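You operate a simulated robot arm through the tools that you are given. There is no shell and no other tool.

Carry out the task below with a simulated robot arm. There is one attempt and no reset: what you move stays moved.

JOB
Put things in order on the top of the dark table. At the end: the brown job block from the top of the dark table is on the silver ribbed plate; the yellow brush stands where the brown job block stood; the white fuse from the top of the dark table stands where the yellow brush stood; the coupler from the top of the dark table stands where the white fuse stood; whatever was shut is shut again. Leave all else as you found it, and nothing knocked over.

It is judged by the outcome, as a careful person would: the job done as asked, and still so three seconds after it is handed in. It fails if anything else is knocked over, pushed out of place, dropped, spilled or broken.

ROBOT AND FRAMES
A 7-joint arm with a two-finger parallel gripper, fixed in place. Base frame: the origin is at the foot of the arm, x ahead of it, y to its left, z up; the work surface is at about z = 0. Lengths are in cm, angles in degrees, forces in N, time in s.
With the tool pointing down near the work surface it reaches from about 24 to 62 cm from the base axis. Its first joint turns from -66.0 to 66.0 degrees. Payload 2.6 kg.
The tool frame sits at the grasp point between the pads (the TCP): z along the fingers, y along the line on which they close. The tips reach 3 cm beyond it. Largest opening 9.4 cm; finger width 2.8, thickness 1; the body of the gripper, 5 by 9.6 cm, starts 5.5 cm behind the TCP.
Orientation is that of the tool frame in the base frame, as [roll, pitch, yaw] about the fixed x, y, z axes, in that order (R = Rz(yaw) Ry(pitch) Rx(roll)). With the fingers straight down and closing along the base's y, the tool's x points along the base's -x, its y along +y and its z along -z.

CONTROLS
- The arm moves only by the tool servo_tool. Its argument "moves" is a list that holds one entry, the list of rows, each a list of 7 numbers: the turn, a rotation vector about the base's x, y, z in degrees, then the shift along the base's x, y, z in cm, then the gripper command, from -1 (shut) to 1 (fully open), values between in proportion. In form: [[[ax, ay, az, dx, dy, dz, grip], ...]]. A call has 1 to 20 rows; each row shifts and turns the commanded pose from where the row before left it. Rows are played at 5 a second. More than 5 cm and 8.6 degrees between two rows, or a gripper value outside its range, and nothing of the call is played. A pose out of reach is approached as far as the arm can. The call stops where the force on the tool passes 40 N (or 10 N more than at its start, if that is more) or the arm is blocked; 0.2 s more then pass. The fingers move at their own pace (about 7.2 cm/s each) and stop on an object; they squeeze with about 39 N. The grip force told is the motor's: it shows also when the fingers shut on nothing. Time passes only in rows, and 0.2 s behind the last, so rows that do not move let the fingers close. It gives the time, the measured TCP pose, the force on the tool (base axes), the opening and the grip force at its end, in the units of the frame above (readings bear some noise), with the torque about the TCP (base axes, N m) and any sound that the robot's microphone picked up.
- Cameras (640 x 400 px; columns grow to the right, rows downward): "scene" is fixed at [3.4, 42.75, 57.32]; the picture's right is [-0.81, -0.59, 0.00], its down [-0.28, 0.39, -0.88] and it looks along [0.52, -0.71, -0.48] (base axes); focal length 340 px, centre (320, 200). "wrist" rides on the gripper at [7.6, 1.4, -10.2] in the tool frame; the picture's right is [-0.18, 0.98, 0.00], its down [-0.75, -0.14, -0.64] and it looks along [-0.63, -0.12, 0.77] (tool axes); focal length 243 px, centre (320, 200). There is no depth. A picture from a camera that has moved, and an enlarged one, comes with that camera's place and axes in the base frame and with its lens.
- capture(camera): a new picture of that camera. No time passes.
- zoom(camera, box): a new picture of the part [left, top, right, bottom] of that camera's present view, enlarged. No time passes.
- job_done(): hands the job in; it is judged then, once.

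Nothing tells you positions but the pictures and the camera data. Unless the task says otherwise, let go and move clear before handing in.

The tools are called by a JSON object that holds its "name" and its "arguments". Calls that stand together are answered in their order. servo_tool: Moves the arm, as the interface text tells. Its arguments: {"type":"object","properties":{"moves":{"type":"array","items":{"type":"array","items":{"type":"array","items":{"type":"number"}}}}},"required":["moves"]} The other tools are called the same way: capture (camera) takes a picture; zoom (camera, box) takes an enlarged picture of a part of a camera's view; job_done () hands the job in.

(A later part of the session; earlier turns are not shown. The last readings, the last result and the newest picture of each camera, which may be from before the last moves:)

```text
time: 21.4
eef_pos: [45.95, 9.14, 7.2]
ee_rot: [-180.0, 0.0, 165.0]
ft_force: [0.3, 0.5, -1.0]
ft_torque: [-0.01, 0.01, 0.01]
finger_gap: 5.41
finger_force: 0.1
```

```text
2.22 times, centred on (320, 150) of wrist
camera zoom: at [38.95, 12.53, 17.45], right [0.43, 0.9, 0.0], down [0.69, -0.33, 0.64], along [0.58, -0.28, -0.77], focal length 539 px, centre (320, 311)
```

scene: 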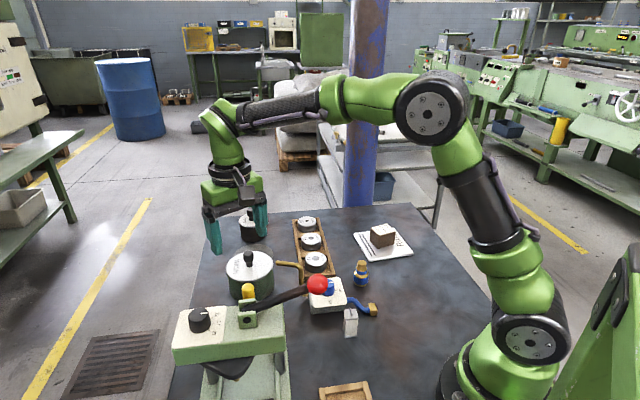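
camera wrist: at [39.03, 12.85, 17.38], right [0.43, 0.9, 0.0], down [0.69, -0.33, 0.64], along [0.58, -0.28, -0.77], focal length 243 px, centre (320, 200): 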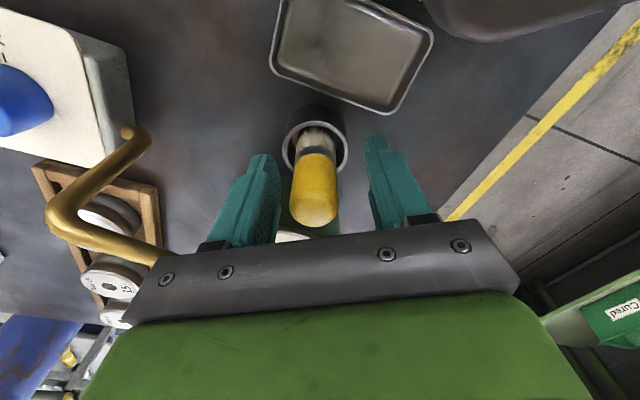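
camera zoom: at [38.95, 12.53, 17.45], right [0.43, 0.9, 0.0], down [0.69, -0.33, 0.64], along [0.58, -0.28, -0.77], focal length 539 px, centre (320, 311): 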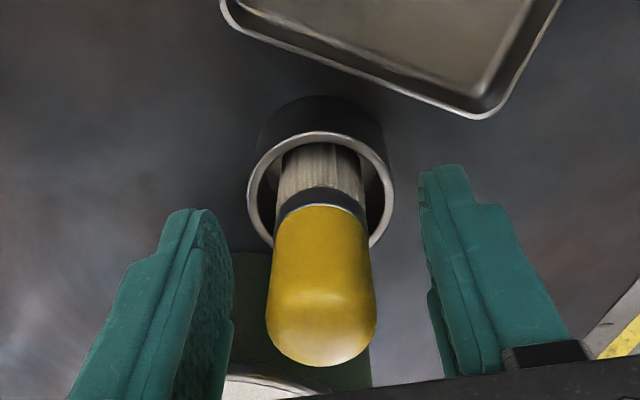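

Now centred. Closing gently on the brush handle.

{"name": "servo_tool", "arguments": {"moves": [[[0, 0, 0, 0, 0, 0, -0.1], [0, 0, 0, 0, 0, 0, -0.3], [0, 0, 0, 0, 0, 0, -0.45], [0, 0, 0, 0, 0, 0, -0.6], [0, 0, 0, 0, 0, 0, -1], [0, 0, 0, 0, 0, 0, -1]]]}}

{"name": "zoom", "arguments": {"camera": "wrist", "box": [240, 60, 400, 240]}}

```text
time: 22.8
eef_pos: [45.89, 9.15, 7.26]
ee_rot: [180.0, 0.0, 165.0]
ft_force: [-0.1, 1.3, 1.3]
ft_torque: [0.03, 0.0, 0.02]
finger_gap: 2.46
finger_force: 38.9
```

```text
2.22 times, centred on (320, 150) of wrist
camera zoom: at [38.95, 12.54, 17.45], right [0.43, 0.9, 0.0], down [0.69, -0.33, 0.64], along [0.58, -0.28, -0.77], focal length 539 px, centre (320, 311)
```

zoom: 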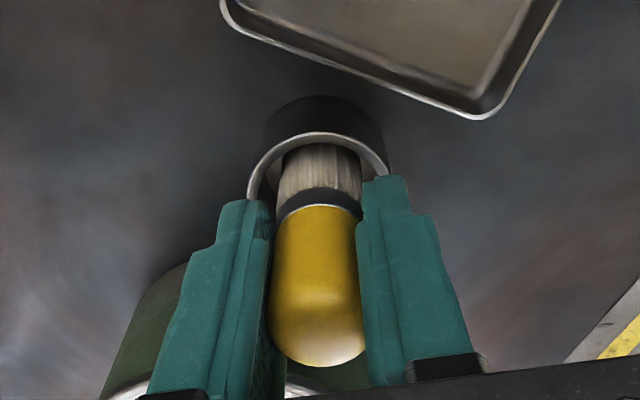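

The handle is held (2.46 cm). I'll lift straight up slowly out of the cup and check.

{"name": "servo_tool", "arguments": {"moves": [[[0, 0, 0, 0, 0, 0.5, -1], [0, 0, 0, 0, 0, 0.7, -1], [0, 0, 0, 0, 0, 1.0, -1], [0, 0, 0, 0, 0, 1.0, -1], [0, 0, 0, 0, 0, 1.0, -1], [0, 0, 0, 0, 0, 1.0, -1], [0, 0, 0, 0, 0, 2.0, -1], [0, 0, 0, 0, 0, 2.0, -1], [0, 0, 0, 0, 0, 2.0, -1], [0, 0, 0, 0, 0, 2.0, -1], [0, 0, 0, 0, 0, 0, -1]]]}}

{"name": "capture", "arguments": {"camera": "wrist"}}

{"name": "zoom", "arguments": {"camera": "scene", "box": [180, 180, 340, 300]}}

```text
time: 25.2
eef_pos: [45.87, 9.05, 20.45]
ee_rot: [180.0, 0.0, 165.0]
ft_force: [0.2, -0.2, 0.2]
ft_torque: [-0.01, 0.0, -0.02]
finger_gap: 2.47
finger_force: 39.4
```

```text
taken
camera wrist: at [38.94, 12.49, 30.65], right [0.43, 0.9, 0.0], down [0.69, -0.33, 0.64], along [0.58, -0.28, -0.77], focal length 243 px, centre (320, 200)
```

wrist: 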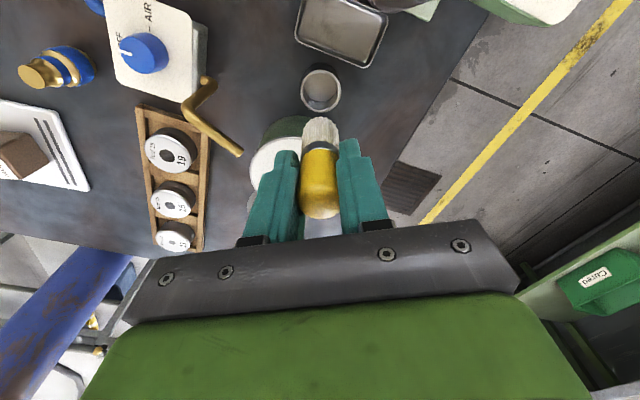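

```text
3.33 times, centred on (260, 240) of scene
camera zoom: at [3.4, 42.75, 57.32], right [-0.81, -0.59, 0.0], down [-0.28, 0.39, -0.88], along [0.52, -0.71, -0.48], focal length 1135 px, centre (520, 67)
```

zoom: 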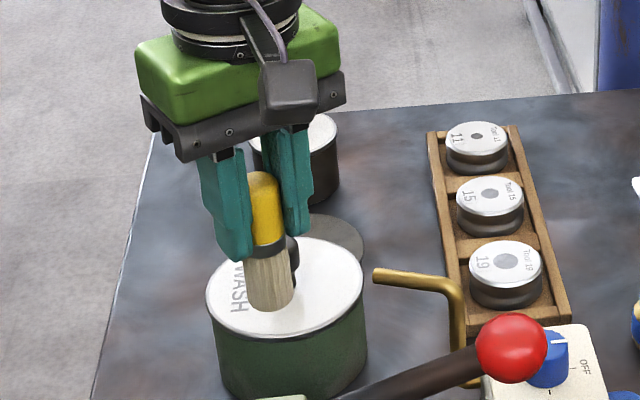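

The brush is out and the cup stayed in place. I'll check the cup's inside, then carry the brush high over to the block's old spot at about (19.85,-18.5).

{"name": "zoom", "arguments": {"camera": "wrist", "box": [290, 60, 354, 120]}}

{"name": "servo_tool", "arguments": {"moves": [[[0, 0, 0, -1.86, -1.96, 0, -1], [0, 0, 0, -1.86, -1.96, 0, -1], [0, 0, -3, -1.86, -1.96, 0, -1], [0, 0, -3, -1.86, -1.96, 0, -1], [0, 0, -3, -1.86, -1.96, 0, -1], [0, 0, -3, -1.86, -1.96, 0, -1], [0, 0, -3, -1.86, -1.96, 0, -1], [0, 0, 0, -1.86, -1.96, 0, -1], [0, 0, 0, -1.86, -1.96, 0, -1], [0, 0, 0, -1.86, -1.96, 0, -1], [0, 0, 0, -1.86, -1.96, 0, -1], [0, 0, 0, -1.86, -1.96, 0, -1], [0, 0, 0, -1.86, -1.96, 0, -1], [0, 0, 0, -1.86, -2.06, 0, -1], [0, 0, 0, 0, 0, 0, -1]]]}}

{"name": "capture", "arguments": {"camera": "wrist"}}

{"name": "capture", "arguments": {"camera": "scene"}}

```text
6.67 times, centred on (322, 90) of wrist
camera zoom: at [38.94, 12.49, 30.65], right [0.43, 0.9, 0.0], down [0.69, -0.33, 0.64], along [0.58, -0.28, -0.77], focal length 1618 px, centre (307, 933)
```

zoom: 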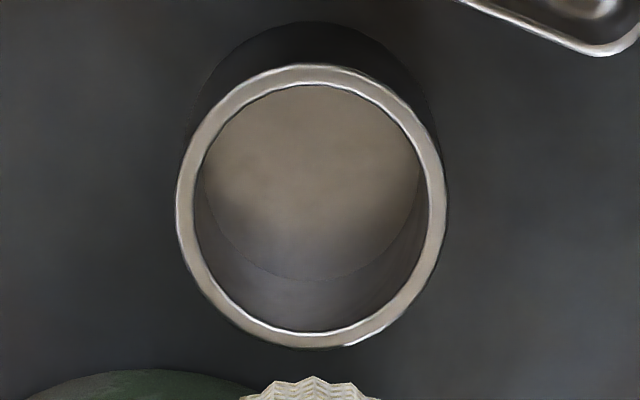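

```text
time: 28.4
eef_pos: [19.97, -18.28, 20.48]
ee_rot: [-180.0, 0.1, 150.0]
ft_force: [0.0, 0.1, -1.1]
ft_torque: [-0.01, 0.01, 0.01]
finger_gap: 2.44
finger_force: 39.3
```

```text
taken
camera wrist: at [13.93, -13.26, 30.74], right [0.65, 0.76, 0.0], down [0.58, -0.5, 0.64], along [0.49, -0.42, -0.77], focal length 243 px, centre (320, 200)
```

wrist: 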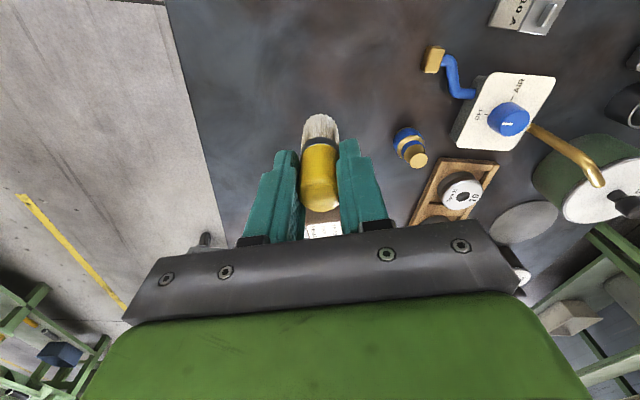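

```text
taken
```

scene: 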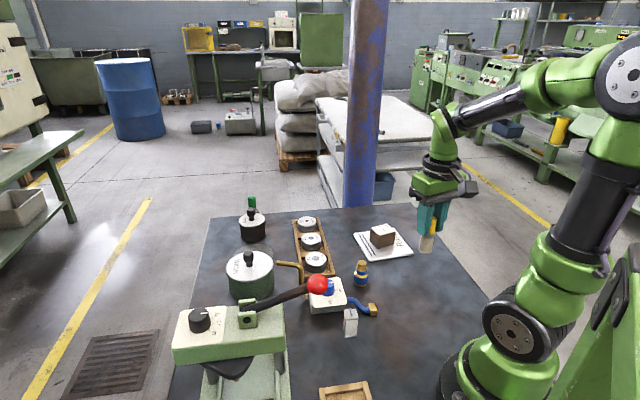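

The cup's inner diameter is about 3.8 cm with a floor near z=0.25. The brush is above the block's old spot; I'll lower it to just above the table and check it hangs straight.

{"name": "servo_tool", "arguments": {"moves": [[[0, 0, 0, -0.03, -0.2, -2.5, -1], [0, 0, 0, 0, 0, -2.5, -1], [0, 0, 0, 0, 0, -2.5, -1], [0, 0, 0, 0, 0, -2.5, -1], [0, 0, 0, 0, 0, -1.5, -1], [0, 0, 0, 0, 0, -1.0, -1], [0, 0, 0, 0, 0, 0, -1]]]}}

{"name": "zoom", "arguments": {"camera": "scene", "box": [380, 210, 470, 310]}}

{"name": "capture", "arguments": {"camera": "wrist"}}

```text
time: 30.0
eef_pos: [19.83, -18.62, 7.97]
ee_rot: [-180.0, 0.0, 149.9]
ft_force: [0.3, 2.9, 15.8]
ft_torque: [0.42, -0.18, 0.02]
finger_gap: 2.46
finger_force: 39.4
```

```text
4.00 times, centred on (425, 260) of scene
camera zoom: at [3.4, 42.75, 57.32], right [-0.81, -0.59, 0.0], down [-0.28, 0.39, -0.88], along [0.52, -0.71, -0.48], focal length 1362 px, centre (-100, -40)
```

zoom: 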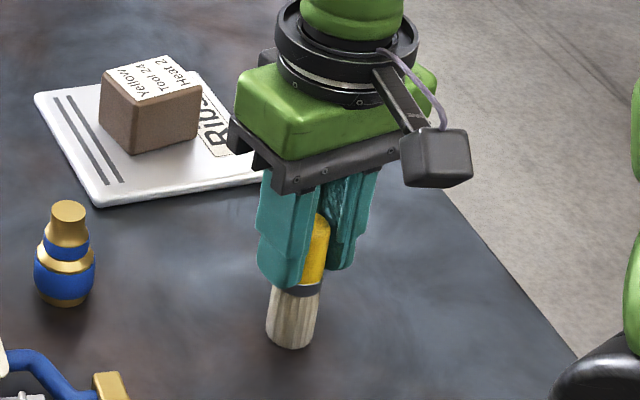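

```text
taken
camera wrist: at [14.01, -13.58, 18.13], right [0.65, 0.76, 0.0], down [0.58, -0.5, 0.64], along [0.49, -0.42, -0.77], focal length 243 px, centre (320, 200)
```

wrist: 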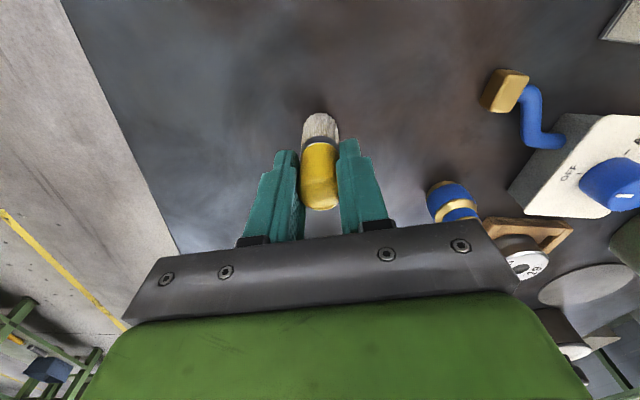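

Contact is already felt (about 16 N), so the brush has slid down a little in the grip. I'll relax the pressure slightly and inspect the brush's straightness before release.

{"name": "servo_tool", "arguments": {"moves": [[[0, 0, 0, 0, 0, 0.1, -1]]]}}

{"name": "zoom", "arguments": {"camera": "scene", "box": [408, 250, 440, 300]}}

{"name": "zoom", "arguments": {"camera": "wrist", "box": [240, 60, 400, 240]}}

```text
time: 30.4
eef_pos: [19.75, -18.65, 7.79]
ee_rot: [-180.0, -0.1, 150.1]
ft_force: [0.2, 0.4, -0.8]
ft_torque: [0.01, -0.01, 0.01]
finger_gap: 2.47
finger_force: 38.8
```

```text
8.00 times, centred on (424, 275) of scene
camera zoom: at [3.4, 42.75, 57.32], right [-0.81, -0.59, 0.0], down [-0.28, 0.39, -0.88], along [0.52, -0.71, -0.48], focal length 2724 px, centre (-512, -400)
```

zoom: 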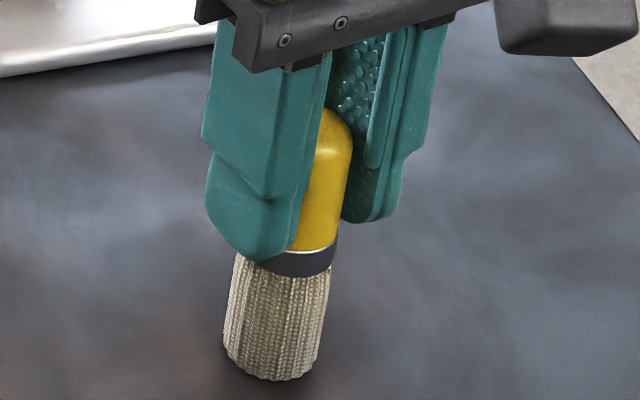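

```text
2.22 times, centred on (320, 150) of wrist
camera zoom: at [13.93, -13.55, 18.18], right [0.65, 0.76, 0.0], down [0.58, -0.5, 0.64], along [0.49, -0.42, -0.77], focal length 539 px, centre (320, 311)
```

zoom: 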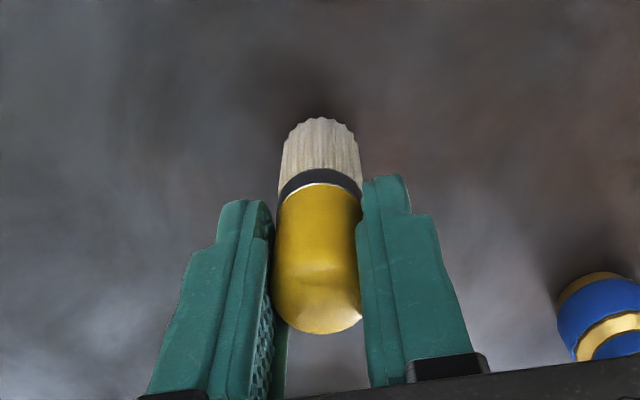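

The brush hangs straight, just above the table. I'll touch down in very small steps.

{"name": "servo_tool", "arguments": {"moves": [[[0, 0, 0, 0.02, 0.04, -0.05, -1], [0, 0, 0, 0, 0, 0, -1]]]}}

```text
time: 31.0
eef_pos: [19.76, -18.59, 7.96]
ee_rot: [179.9, 0.0, 150.0]
ft_force: [0.7, -0.2, -0.8]
ft_torque: [0.0, 0.0, 0.04]
finger_gap: 2.46
finger_force: 39.3
```

{"name": "servo_tool", "arguments": {"moves": [[[0, 0, 0, 0, 0, -0.06, -1], [0, 0, 0, 0, 0, 0, -1]]]}}

```text
time: 31.6
eef_pos: [19.83, -18.65, 7.86]
ee_rot: [-179.9, 0.0, 150.0]
ft_force: [-0.3, 0.4, -0.2]
ft_torque: [0.02, -0.05, 0.01]
finger_gap: 2.47
finger_force: 39.1
```

{"name": "servo_tool", "arguments": {"moves": [[[0, 0, 0, 0, 0, -0.06, -1], [0, 0, 0, 0, 0, 0, -1]]]}}

```text
time: 32.2
eef_pos: [19.86, -18.74, 7.94]
ee_rot: [-180.0, 0.0, 150.0]
ft_force: [-0.2, 0.4, 0.4]
ft_torque: [0.0, 0.0, 0.02]
finger_gap: 2.46
finger_force: 39.2
```

{"name": "servo_tool", "arguments": {"moves": [[[0, 0, 0, 0, 0, -0.06, -1], [0, 0, 0, 0, 0, 0, -1]]]}}

{"name": "zoom", "arguments": {"camera": "scene", "box": [408, 260, 440, 300]}}

```text
time: 32.8
eef_pos: [19.86, -18.75, 7.85]
ee_rot: [-180.0, 0.0, 150.0]
ft_force: [-0.4, -1.0, 2.3]
ft_torque: [-0.08, 0.0, -0.03]
finger_gap: 2.46
finger_force: 38.9
```

```text
10.00 times, centred on (424, 280) of scene
camera zoom: at [3.4, 42.75, 57.32], right [-0.81, -0.59, 0.0], down [-0.28, 0.39, -0.88], along [0.52, -0.71, -0.48], focal length 3404 px, centre (-720, -600)
```

zoom: 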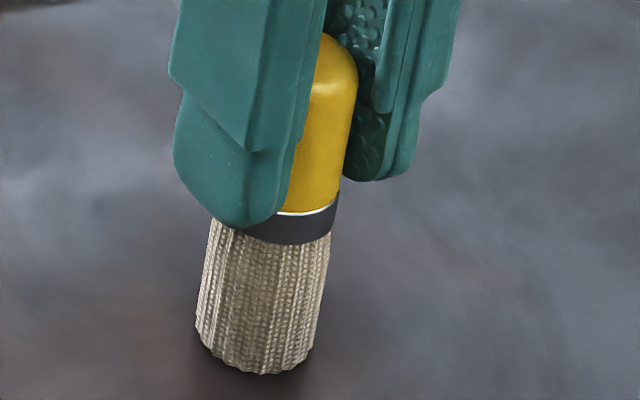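

Light contact (about 2 N). Releasing gently now, then rising straight up.

{"name": "servo_tool", "arguments": {"moves": [[[0, 0, 0, 0, 0, -0.03, -1], [0, 0, 0, 0, 0, 0, -0.45], [0, 0, 0, 0, 0, 0, -0.38], [0, 0, 0, 0, 0, 0, -0.2], [0, 0, 0, 0, 0, 0, 0.1], [0, 0, 0, 0, 0, 0, 0.3], [0, 0, 0, 0, 0, 0, 0.3]]]}}

{"name": "zoom", "arguments": {"camera": "scene", "box": [380, 210, 470, 310]}}

{"name": "zoom", "arguments": {"camera": "wrist", "box": [200, 40, 440, 240]}}

```text
time: 34.4
eef_pos: [19.83, -18.73, 7.75]
ee_rot: [-180.0, 0.0, 150.0]
ft_force: [-0.2, 0.5, -0.6]
ft_torque: [0.01, -0.04, 0.04]
finger_gap: 6.11
finger_force: 0.1
```

```text
4.00 times, centred on (425, 260) of scene
camera zoom: at [3.4, 42.75, 57.32], right [-0.81, -0.59, 0.0], down [-0.28, 0.39, -0.88], along [0.52, -0.71, -0.48], focal length 1362 px, centre (-100, -40)
```

zoom: 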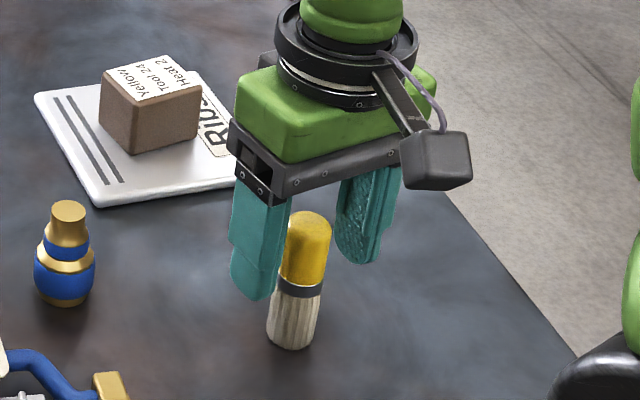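

```text
2.00 times, centred on (320, 140) of wrist
camera zoom: at [13.98, -13.54, 18.02], right [0.65, 0.76, 0.0], down [0.58, -0.5, 0.64], along [0.49, -0.42, -0.77], focal length 485 px, centre (320, 320)
```

zoom: 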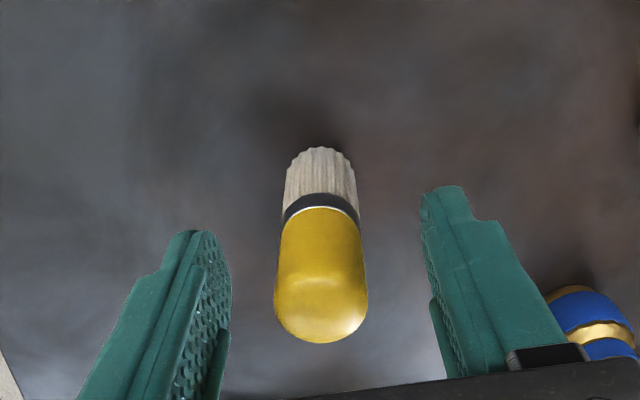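

The brush stands upright on the block's old spot. I'll rise and move over to the white fuse at about (27,0), turning the gripper to match its faces.

{"name": "servo_tool", "arguments": {"moves": [[[0, 0, 0, 0, 0, 1.0, 0.3], [0, 0, 0, 0, 0, 2.0, 0.3], [0, 0, 0, 0, 0, 3.0, 0.3], [0, 0, 0, 0, 0, 3.0, 0.3], [0, 0, 0, 0, 0, 3.0, 0.3], [0, 0, -4, 1.02, 2.66, 0, 0.3], [0, 0, -4, 1.02, 2.66, 0, 0.3], [0, 0, -4, 1.02, 2.66, 0, 0.3], [0, 0, -4, 1.02, 2.66, 0, 0.3], [0, 0, 0, 1.02, 2.66, 0, 0.3], [0, 0, 0, 1.02, 2.66, 0, 0.3], [0, 0, 0, 1.03, 2.7, 0, 0.3], [0, 0, 0, 0, 0, 0, 0.3]]]}}

{"name": "capture", "arguments": {"camera": "wrist"}}

{"name": "capture", "arguments": {"camera": "scene"}}

```text
time: 37.2
eef_pos: [26.88, 0.27, 19.86]
ee_rot: [-180.0, 0.1, 134.0]
ft_force: [-0.3, -0.1, 0.3]
ft_torque: [0.01, 0.01, 0.04]
finger_gap: 6.12
finger_force: 0.0
```

```text
taken
camera wrist: at [22.76, 6.73, 30.02], right [0.84, 0.55, 0.0], down [0.42, -0.64, 0.64], along [0.35, -0.54, -0.77], focal length 243 px, centre (320, 200)
```

wrist: 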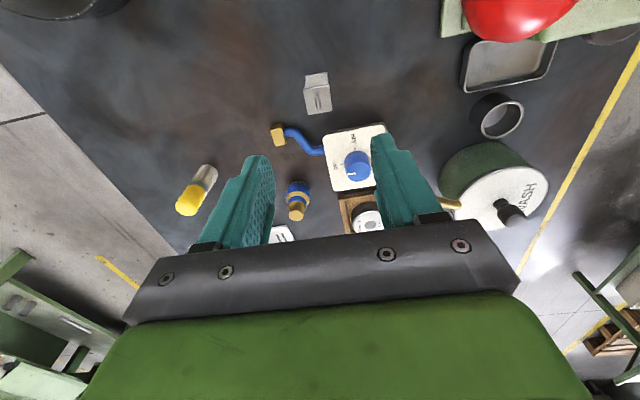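

```text
taken
```

scene: 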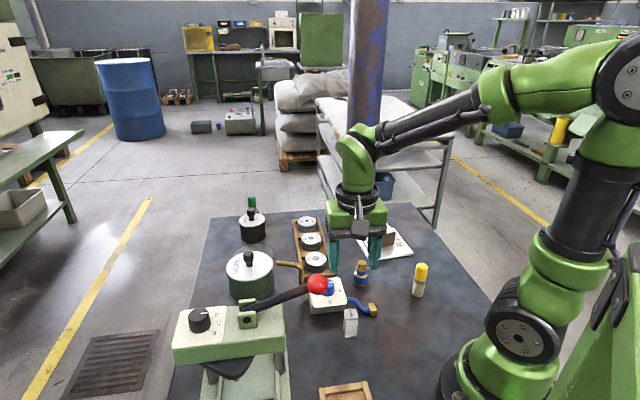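

The gripper is above the fuse. Zooming in to refine the fuse's centre, size and angle.

{"name": "zoom", "arguments": {"camera": "wrist", "box": [290, 65, 346, 120]}}

{"name": "zoom", "arguments": {"camera": "scene", "box": [405, 255, 440, 305]}}

```text
7.27 times, centred on (318, 92) of wrist
camera zoom: at [22.76, 6.73, 30.02], right [0.84, 0.55, 0.0], down [0.42, -0.64, 0.64], along [0.35, -0.54, -0.77], focal length 1764 px, centre (334, 982)
```

zoom: 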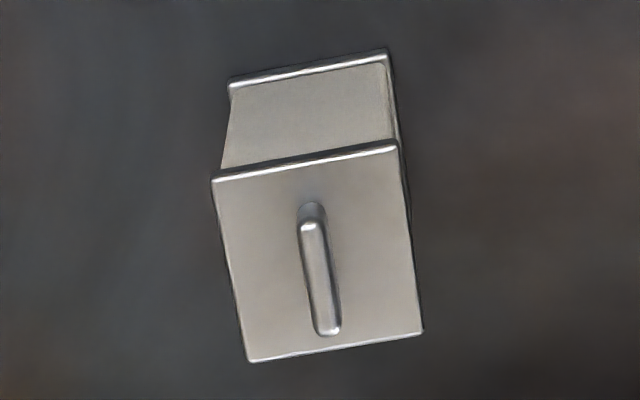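

```text
8.00 times, centred on (422, 280) of scene
camera zoom: at [3.4, 42.75, 57.32], right [-0.81, -0.59, 0.0], down [-0.28, 0.39, -0.88], along [0.52, -0.71, -0.48], focal length 2724 px, centre (-500, -440)
```

zoom: 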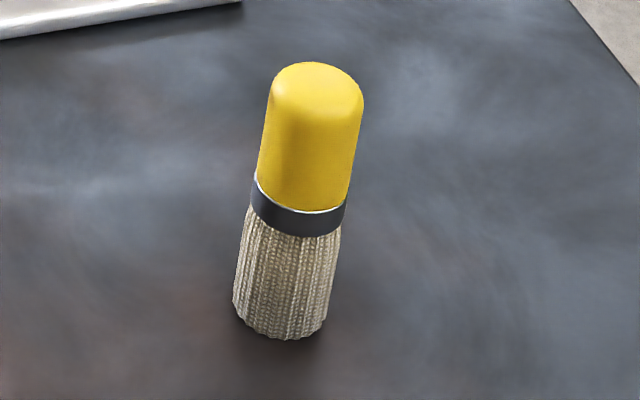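

The fuse is about 2.5 cm square with faces at 44°, centred near (27.0,0.05). I'll make a small alignment move and descend, with the tips staying about 2.9 cm above the table so they will clear the cup rim later.

{"name": "servo_tool", "arguments": {"moves": [[[0, 0, 0, 0, 0, 0, 0.1], [0, 0, 0, 0, 0, -2.5, 0.1], [0, 0, 0, 0, 0, -2.5, 0.1], [0, 0, 0, 0, 0, -2.5, 0.1], [0, 0, 0, 0, 0, -1.5, 0.1], [0, 0, 0, 0, 0, -0.8, 0.1], [0, 0, 0, 0, 0, 0, 0.1]]]}}

{"name": "zoom", "arguments": {"camera": "wrist", "box": [240, 60, 400, 240]}}

{"name": "zoom", "arguments": {"camera": "scene", "box": [290, 220, 410, 350]}}

```text
time: 38.8
eef_pos: [26.97, 0.08, 9.86]
ee_rot: [-180.0, 0.1, 134.0]
ft_force: [-0.4, -0.9, 0.5]
ft_torque: [-0.03, 0.04, 0.0]
finger_gap: 5.15
finger_force: 0.1
```

```text
2.22 times, centred on (320, 150) of wrist
camera zoom: at [22.74, 6.68, 20.11], right [0.83, 0.55, 0.0], down [0.42, -0.64, 0.64], along [0.35, -0.54, -0.77], focal length 539 px, centre (320, 311)
```

zoom: 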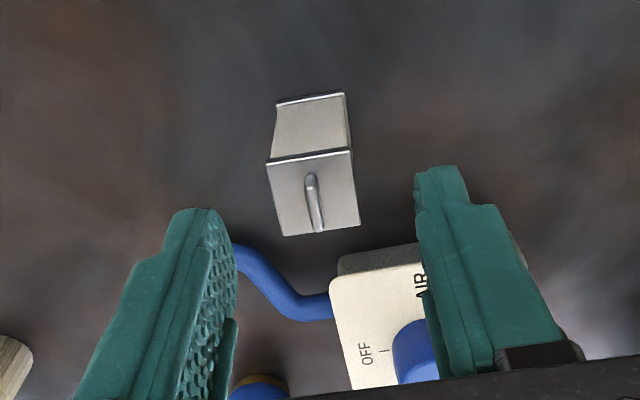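

```text
3.08 times, centred on (350, 285) of scene
camera zoom: at [3.4, 42.75, 57.32], right [-0.81, -0.59, 0.0], down [-0.28, 0.39, -0.88], along [0.52, -0.71, -0.48], focal length 1048 px, centre (228, -62)
```

zoom: 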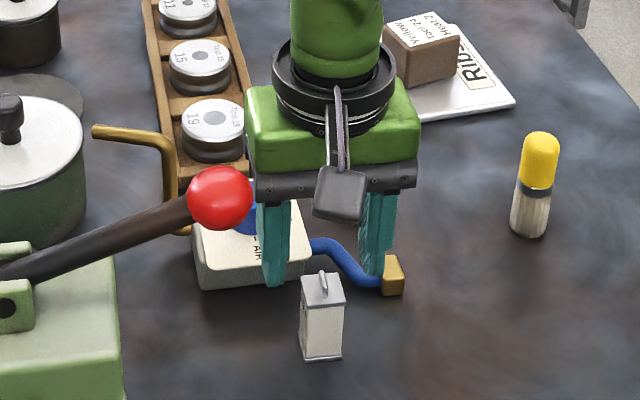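

The fuse sits about (-0.07,-0.2) from the tool axis. I'll correct and descend to the grasp height.

{"name": "servo_tool", "arguments": {"moves": [[[0, 0, 0, -0.07, -0.2, -1.0, 0.1], [0, 0, 0, 0, 0, -1.5, 0.1], [0, 0, 0, 0, 0, -1.0, 0.1], [0, 0, 0, 0, 0, -0.54, 0.1], [0, 0, 0, 0, 0, 0, 0.1]]]}}

{"name": "zoom", "arguments": {"camera": "wrist", "box": [240, 60, 400, 240]}}

{"name": "zoom", "arguments": {"camera": "scene", "box": [310, 270, 390, 350]}}

```text
time: 40.0
eef_pos: [26.89, -0.1, 5.89]
ee_rot: [-180.0, -0.1, 134.1]
ft_force: [-0.1, -1.5, -0.1]
ft_torque: [0.01, 0.0, 0.01]
finger_gap: 5.18
finger_force: 0.0
```

```text
2.22 times, centred on (320, 150) of wrist
camera zoom: at [22.67, 6.41, 16.06], right [0.84, 0.55, 0.0], down [0.42, -0.64, 0.64], along [0.35, -0.54, -0.77], focal length 539 px, centre (320, 311)
```

zoom: 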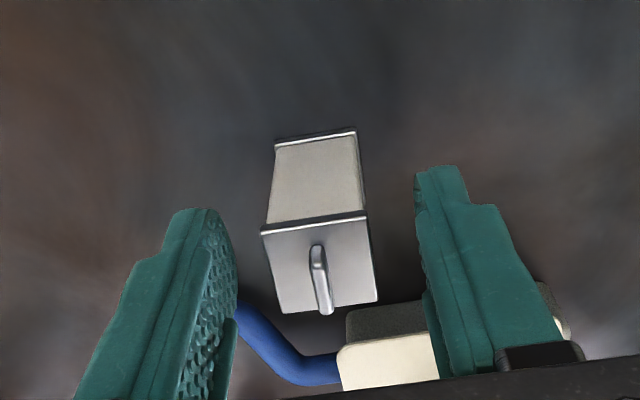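

```text
5.00 times, centred on (350, 310) of scene
camera zoom: at [3.4, 42.75, 57.32], right [-0.81, -0.59, 0.0], down [-0.28, 0.39, -0.88], along [0.52, -0.71, -0.48], focal length 1702 px, centre (170, -350)
```

zoom: 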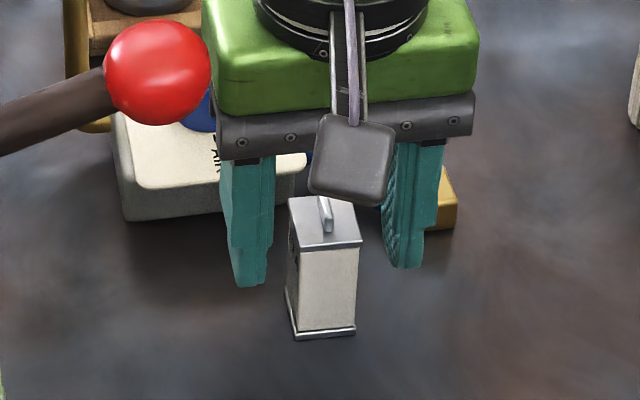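

The fuse is centred between the fingers. Closing gently on it.

{"name": "servo_tool", "arguments": {"moves": [[[0, 0, 0, 0, 0, 0, -0.1], [0, 0, 0, 0, 0, 0, -0.3], [0, 0, 0, 0, 0, 0, -0.42], [0, 0, 0, 0, 0, 0, -1], [0, 0, 0, 0, 0, 0, -1]]]}}

{"name": "zoom", "arguments": {"camera": "wrist", "box": [240, 60, 400, 240]}}

{"name": "zoom", "arguments": {"camera": "scene", "box": [310, 270, 390, 350]}}

```text
time: 41.2
eef_pos: [26.83, -0.12, 5.9]
ee_rot: [179.9, 0.1, 134.0]
ft_force: [-1.4, -0.3, 14.9]
ft_torque: [0.0, 0.1, 0.02]
finger_gap: 2.45
finger_force: 38.8
```

```text
2.22 times, centred on (320, 150) of wrist
camera zoom: at [22.69, 6.41, 16.1], right [0.83, 0.55, 0.0], down [0.42, -0.64, 0.64], along [0.35, -0.54, -0.77], focal length 539 px, centre (320, 311)
```

zoom: 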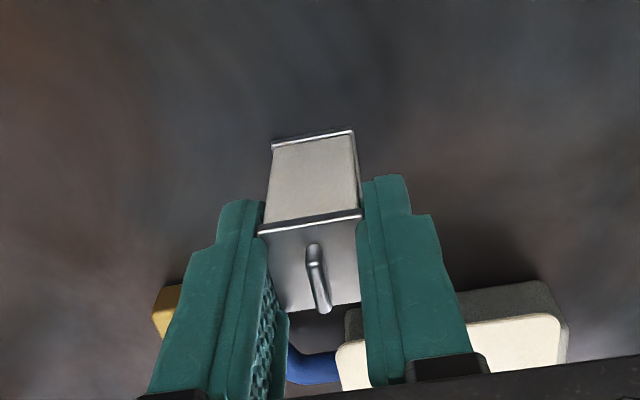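

```text
5.00 times, centred on (350, 310) of scene
camera zoom: at [3.39, 42.75, 57.32], right [-0.81, -0.59, 0.0], down [-0.28, 0.39, -0.88], along [0.52, -0.71, -0.48], focal length 1702 px, centre (170, -350)
```

zoom: 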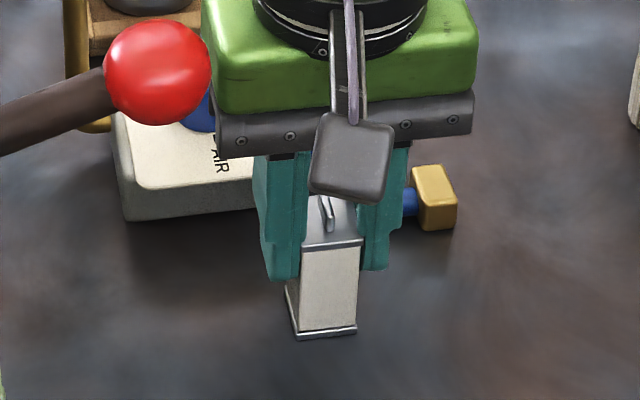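

The fuse is held with a 2.45 cm gap, though a 15 N upward push appeared on gripping. I'll lift by a small amount and check that the fuse isn't slipping.

{"name": "servo_tool", "arguments": {"moves": [[[0, 0, 0, 0, 0, 0.4, -1], [0, 0, 0, 0, 0, 0.6, -1], [0, 0, 0, 0, 0, 0, -1]]]}}

{"name": "zoom", "arguments": {"camera": "wrist", "box": [240, 60, 400, 240]}}

{"name": "zoom", "arguments": {"camera": "scene", "box": [310, 270, 390, 350]}}

```text
time: 42.0
eef_pos: [26.82, -0.18, 6.87]
ee_rot: [-180.0, 0.0, 134.0]
ft_force: [0.2, -0.2, -0.7]
ft_torque: [0.02, 0.01, 0.0]
finger_gap: 2.46
finger_force: 38.9
```

```text
2.22 times, centred on (320, 150) of wrist
camera zoom: at [22.69, 6.42, 17.11], right [0.83, 0.55, 0.0], down [0.42, -0.64, 0.64], along [0.35, -0.54, -0.77], focal length 539 px, centre (320, 311)
```

zoom: 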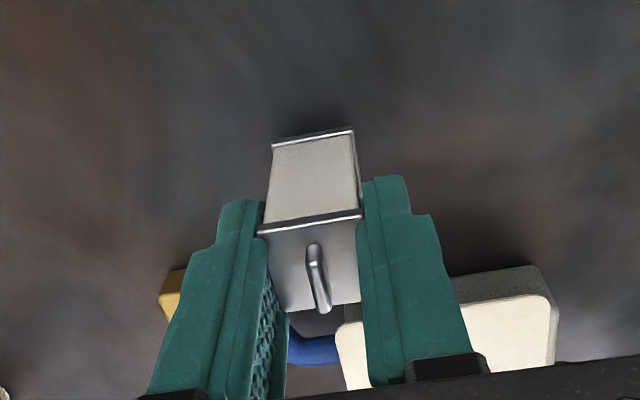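

```text
5.00 times, centred on (350, 310) of scene
camera zoom: at [3.4, 42.75, 57.32], right [-0.81, -0.59, 0.0], down [-0.28, 0.39, -0.88], along [0.52, -0.71, -0.48], focal length 1702 px, centre (170, -350)
```

zoom: 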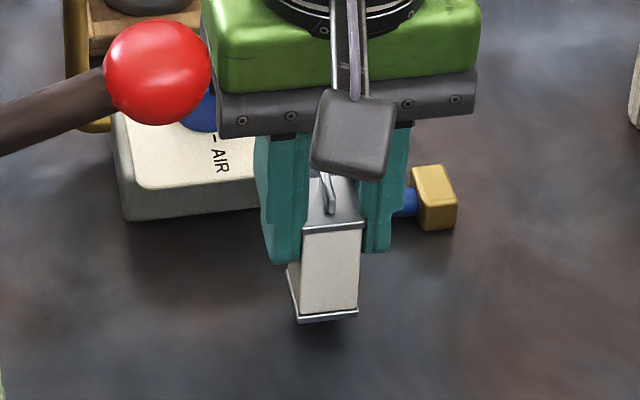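

The fuse is held firmly and straight. I'll lift it high, carry it to above the cup, turning back to the yaw used for the brush.

{"name": "servo_tool", "arguments": {"moves": [[[0, 0, 0, 0, 0, 1.5, -1], [0, 0, 0, 0, 0, 2.5, -1], [0, 0, 0, 0, 0, 3, -1], [0, 0, 0, 0, 0, 3, -1], [0, 0, 0, 0, 0, 3, -1], [0, 0, 3.875, 2.375, 1.1625, 0, -1], [0, 0, 3.875, 2.375, 1.1625, 0, -1], [0, 0, 3.875, 2.375, 1.1625, 0, -1], [0, 0, 3.875, 2.375, 1.1625, 0, -1], [0, 0, 3.875, 2.375, 1.1625, 0, -1], [0, 0, 3.875, 2.375, 1.1625, 0, -1], [0, 0, 3.875, 2.375, 1.1625, 0, -1], [0, 0, 3.875, 2.375, 1.1625, 0, -1], [0, 0, 0, 0, 0, 0, -1], [0, 0, 0, 0, 0, 0, -1]]]}}

{"name": "capture", "arguments": {"camera": "wrist"}}

{"name": "zoom", "arguments": {"camera": "wrist", "box": [260, 60, 380, 160]}}

{"name": "capture", "arguments": {"camera": "scene"}}

```text
time: 45.2
eef_pos: [45.87, 9.05, 19.88]
ee_rot: [-180.0, 0.0, 165.1]
ft_force: [0.5, 0.1, -0.9]
ft_torque: [-0.01, 0.0, -0.04]
finger_gap: 2.49
finger_force: 38.9
```

```text
taken
camera wrist: at [38.93, 12.47, 30.14], right [0.43, 0.9, 0.0], down [0.69, -0.33, 0.64], along [0.58, -0.28, -0.77], focal length 243 px, centre (320, 200)
```

wrist: 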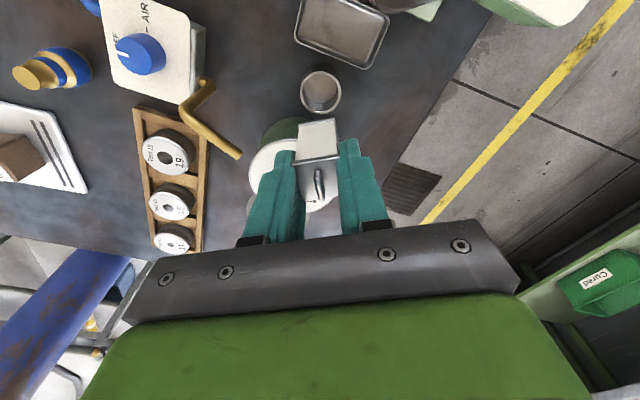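

```text
4.00 times, centred on (320, 110) of wrist
camera zoom: at [38.93, 12.47, 30.14], right [0.43, 0.9, 0.0], down [0.69, -0.33, 0.64], along [0.58, -0.28, -0.77], focal length 970 px, centre (320, 560)
```

zoom: 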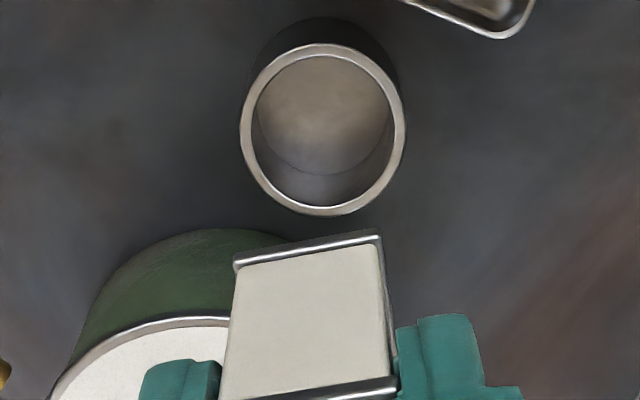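

```text
taken
```

scene: 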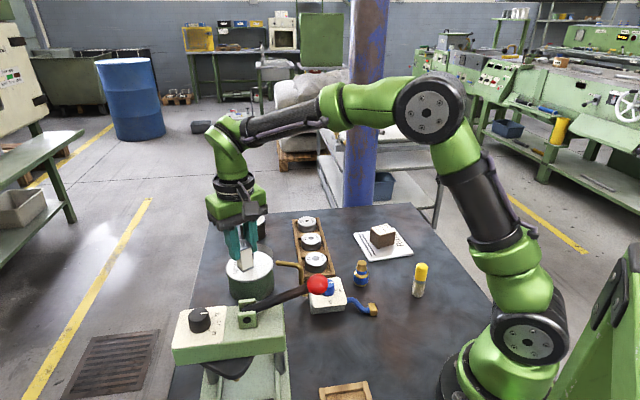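

The fuse is held square, no slipping. The cup centre appears about (+0.16,+0.02) from the tool axis; I'll correct and descend to hover just above the rim for a final check.

{"name": "servo_tool", "arguments": {"moves": [[[0, 0, 0, 0.16, 0.02, -2.5, -1], [0, 0, 0, 0, 0, -2.5, -1], [0, 0, 0, 0, 0, -2.0, -1], [0, 0, 0, 0, 0, -1.5, -1], [0, 0, 0, 0, 0, -1.4, -1], [0, 0, 0, 0, 0, 0, -1], [0, 0, 0, 0, 0, 0, -1]]]}}

{"name": "zoom", "arguments": {"camera": "wrist", "box": [270, 90, 366, 150]}}

{"name": "zoom", "arguments": {"camera": "wrist", "box": [240, 60, 400, 240]}}

{"name": "zoom", "arguments": {"camera": "scene", "box": [210, 240, 290, 310]}}

```text
time: 46.8
eef_pos: [46.2, 9.19, 9.95]
ee_rot: [-179.9, 0.0, 165.0]
ft_force: [0.8, -0.3, -0.4]
ft_torque: [-0.02, 0.0, -0.01]
finger_gap: 2.47
finger_force: 39.0
```

```text
6.67 times, centred on (318, 120) of wrist
camera zoom: at [39.25, 12.58, 20.3], right [0.43, 0.9, 0.0], down [0.69, -0.33, 0.64], along [0.58, -0.28, -0.77], focal length 1618 px, centre (333, 733)
```

zoom: 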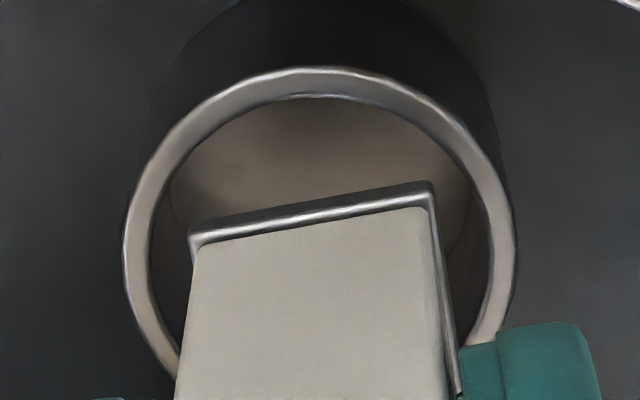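

```text
2.22 times, centred on (320, 150) of wrist
camera zoom: at [39.25, 12.58, 20.3], right [0.43, 0.9, 0.0], down [0.69, -0.33, 0.64], along [0.58, -0.28, -0.77], focal length 539 px, centre (320, 311)
```

zoom: 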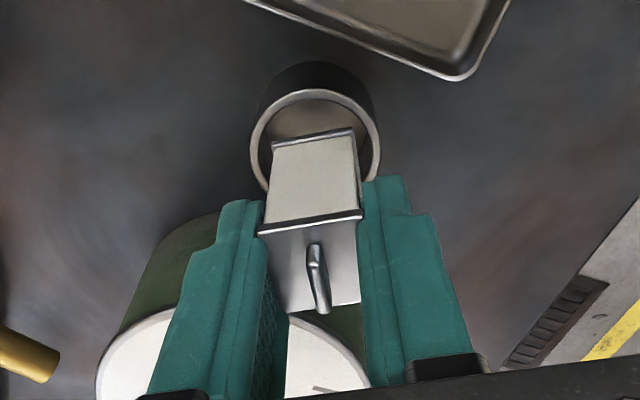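

```text
5.71 times, centred on (250, 275) of scene
camera zoom: at [3.4, 42.75, 57.32], right [-0.81, -0.59, 0.0], down [-0.28, 0.39, -0.88], along [0.52, -0.71, -0.48], focal length 1945 px, centre (720, -229)
```

zoom: 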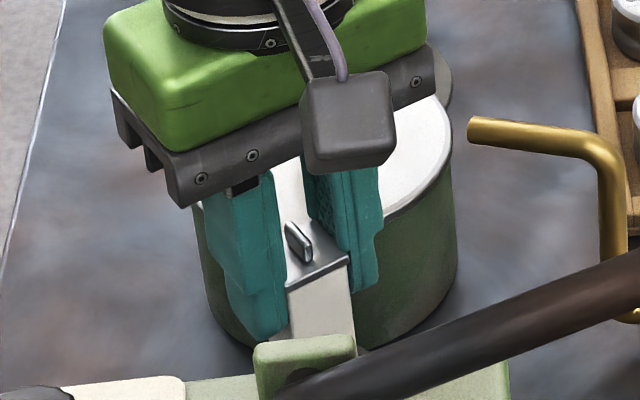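

The fuse hovers about 1.2 cm above the rim; the cup centre is about (-0.09,-0.10) from the fuse's centre. I'll correct and go down to just above the rim for another check.

{"name": "servo_tool", "arguments": {"moves": [[[0, 0, 0, -0.09, -0.1, -0.5, -1], [0, 0, 0, 0, 0, -0.45, -1], [0, 0, 0, 0, 0, 0, -1], [0, 0, 0, 0, 0, 0, -1]]]}}

{"name": "zoom", "arguments": {"camera": "wrist", "box": [270, 95, 366, 155]}}

```text
time: 47.8
eef_pos: [46.15, 9.05, 9.1]
ee_rot: [-179.9, 0.0, 165.1]
ft_force: [0.1, 0.9, -0.2]
ft_torque: [0.02, -0.02, -0.02]
finger_gap: 2.45
finger_force: 39.2
```

```text
6.67 times, centred on (318, 125) of wrist
camera zoom: at [39.18, 12.45, 19.37], right [0.43, 0.9, 0.0], down [0.69, -0.33, 0.64], along [0.58, -0.28, -0.77], focal length 1618 px, centre (333, 700)
```

zoom: 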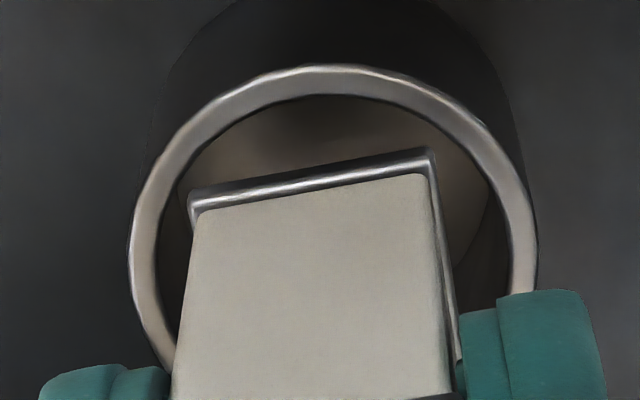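

Aligned to within about 0.03 cm. I'll descend slowly into the cup in small steps, watching force.

{"name": "servo_tool", "arguments": {"moves": [[[0, 0, 0, 0, 0, -0.15, -1], [0, 0, 0, 0, 0, -0.15, -1], [0, 0, 0, 0, 0, -0.15, -1], [0, 0, 0, 0, 0, 0, -1]]]}}

{"name": "zoom", "arguments": {"camera": "wrist", "box": [270, 95, 366, 155]}}

```text
time: 48.8
eef_pos: [46.16, 9.07, 8.98]
ee_rot: [179.9, 0.1, 164.9]
ft_force: [-8.0, -1.4, 31.5]
ft_torque: [-0.37, 1.01, -0.07]
finger_gap: 2.44
finger_force: 39.3
```

```text
6.67 times, centred on (318, 125) of wrist
camera zoom: at [39.14, 12.42, 19.07], right [0.43, 0.9, 0.0], down [0.69, -0.33, 0.64], along [0.58, -0.28, -0.76], focal length 1618 px, centre (333, 700)
```

zoom: 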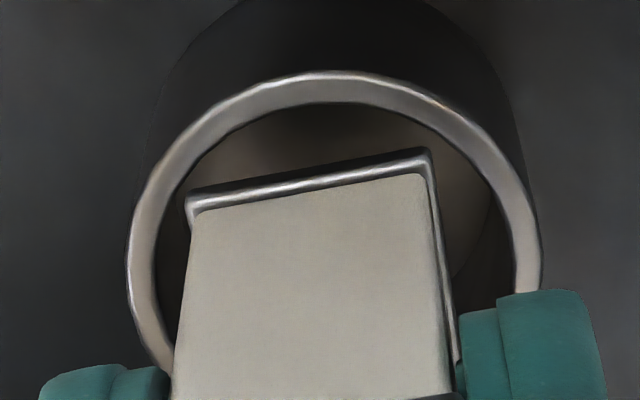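

I feel contact (about 31 N) at about rim height, near the corner on the left in the wrist view. I'll look closely before correcting.

{"name": "zoom", "arguments": {"camera": "wrist", "box": [286, 110, 318, 130]}}

{"name": "zoom", "arguments": {"camera": "wrist", "box": [322, 108, 354, 128]}}

{"name": "zoom", "arguments": {"camera": "scene", "box": [225, 260, 275, 310]}}

```text
16.00 times, centred on (302, 120) of wrist
camera zoom: at [39.14, 12.42, 19.07], right [0.43, 0.9, 0.0], down [0.69, -0.33, 0.64], along [0.58, -0.28, -0.76], focal length 3882 px, centre (608, 1480)
```

zoom: 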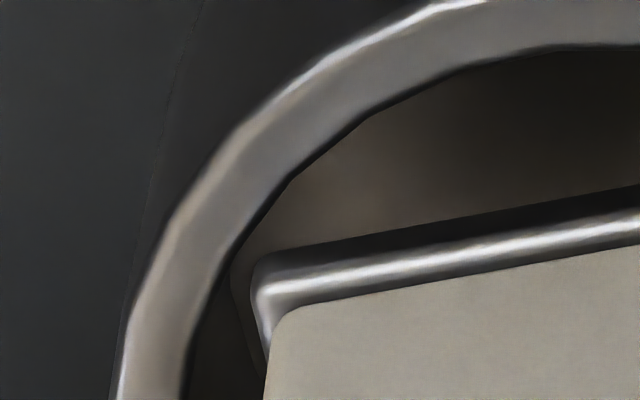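

```text
16.00 times, centred on (338, 118) of wrist
camera zoom: at [39.14, 12.42, 19.07], right [0.43, 0.9, 0.0], down [0.69, -0.33, 0.64], along [0.58, -0.28, -0.76], focal length 3882 px, centre (32, 1512)
```

zoom: 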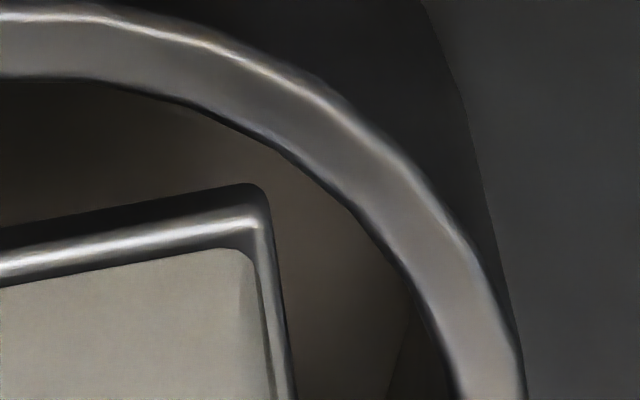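

```text
8.00 times, centred on (250, 285) of scene
camera zoom: at [3.38, 42.75, 57.33], right [-0.81, -0.59, 0.0], down [-0.28, 0.39, -0.88], along [0.52, -0.71, -0.48], focal length 2724 px, centre (880, -480)
```

zoom: 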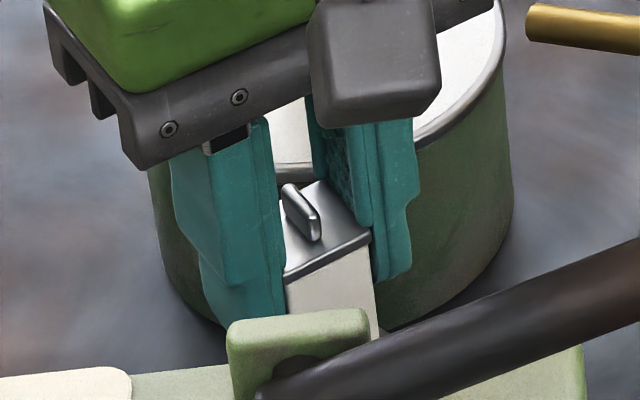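

Contact was with the corner nearest the camera on the left, though the visible gap there is about 0.11 cm versus 0.16 on the other near corner. I'll lift a little and re-check alignment without pressure.

{"name": "servo_tool", "arguments": {"moves": [[[0, 0, 0, 0, 0, 0.25, -1], [0, 0, 0, 0, 0, 0.2, -1], [0, 0, 0, 0, 0, 0, -1], [0, 0, 0, 0, 0, 0, -1]]]}}

{"name": "zoom", "arguments": {"camera": "wrist", "box": [270, 95, 366, 155]}}

{"name": "zoom", "arguments": {"camera": "wrist", "box": [240, 60, 400, 240]}}

```text
time: 49.8
eef_pos: [46.01, 9.11, 9.08]
ee_rot: [180.0, -0.1, 165.1]
ft_force: [-0.2, 0.7, -0.8]
ft_torque: [-0.02, 0.0, 0.0]
finger_gap: 2.47
finger_force: 38.7
```

```text
6.67 times, centred on (318, 125) of wrist
camera zoom: at [39.07, 12.47, 19.25], right [0.43, 0.9, 0.0], down [0.69, -0.33, 0.64], along [0.58, -0.28, -0.77], focal length 1618 px, centre (333, 700)
```

zoom: 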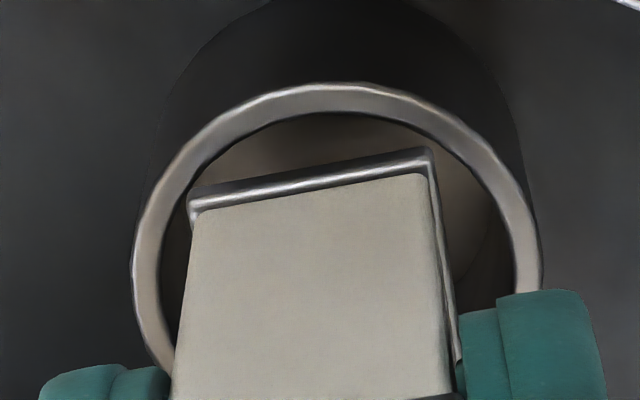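

```text
2.22 times, centred on (320, 150) of wrist
camera zoom: at [39.07, 12.47, 19.25], right [0.43, 0.9, 0.0], down [0.69, -0.33, 0.64], along [0.58, -0.28, -0.77], focal length 539 px, centre (320, 311)
```

zoom: 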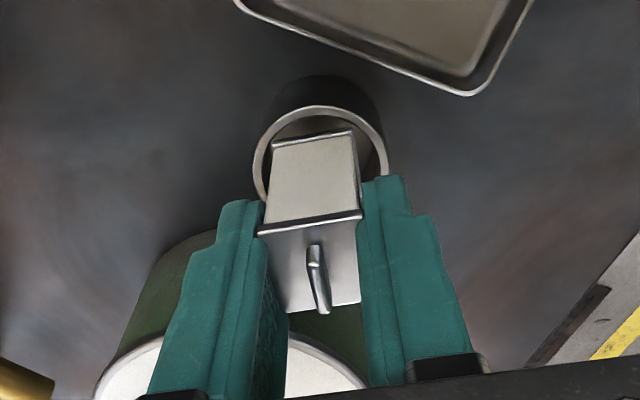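

The rim now appears shifted by about 0.15 cm relative to before, so the arm settles with small offsets. I'll hold still for a moment to see whether the pose drifts.

{"name": "servo_tool", "arguments": {"moves": [[[0, 0, 0, 0, 0, 0, -1], [0, 0, 0, 0, 0, 0, -1], [0, 0, 0, 0, 0, 0, -1], [0, 0, 0, 0, 0, 0, -1]]]}}

{"name": "zoom", "arguments": {"camera": "wrist", "box": [270, 95, 366, 155]}}

```text
time: 50.8
eef_pos: [45.97, 9.06, 9.06]
ee_rot: [-179.9, 0.0, 165.0]
ft_force: [-0.2, 0.0, -0.2]
ft_torque: [0.0, 0.01, 0.01]
finger_gap: 2.47
finger_force: 39.2
```

```text
6.67 times, centred on (318, 125) of wrist
camera zoom: at [39.1, 12.45, 19.31], right [0.43, 0.9, 0.0], down [0.69, -0.33, 0.64], along [0.58, -0.28, -0.77], focal length 1618 px, centre (333, 700)
```

zoom: 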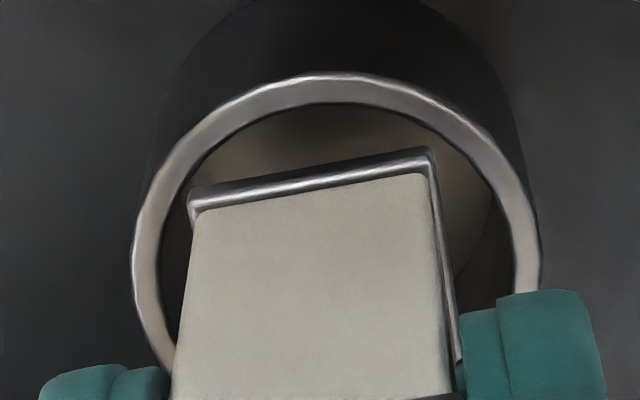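

The cup centre is consistently near (46.17,9.15) in the camera frame; the fuse needs about (+0.09,+0.02). I'll apply this, let it settle, and check again.

{"name": "servo_tool", "arguments": {"moves": [[[0, 0, 0, 0.09, 0.02, 0, -1], [0, 0, 0, 0, 0, 0, -1], [0, 0, 0, 0, 0, 0, -1], [0, 0, 0, 0, 0, 0, -1], [0, 0, 0, 0, 0, 0, -1]]]}}

{"name": "zoom", "arguments": {"camera": "wrist", "box": [270, 95, 366, 155]}}

```text
time: 52.0
eef_pos: [46.17, 9.08, 9.22]
ee_rot: [179.9, -0.1, 165.0]
ft_force: [-0.4, 0.0, -0.9]
ft_torque: [0.03, 0.01, -0.01]
finger_gap: 2.5
finger_force: 38.7
```

```text
6.67 times, centred on (318, 125) of wrist
camera zoom: at [39.24, 12.48, 19.34], right [0.43, 0.9, 0.0], down [0.69, -0.33, 0.64], along [0.58, -0.28, -0.77], focal length 1618 px, centre (333, 700)
```

zoom: 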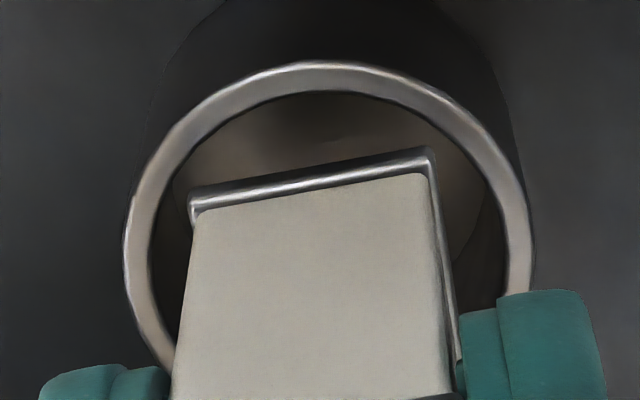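

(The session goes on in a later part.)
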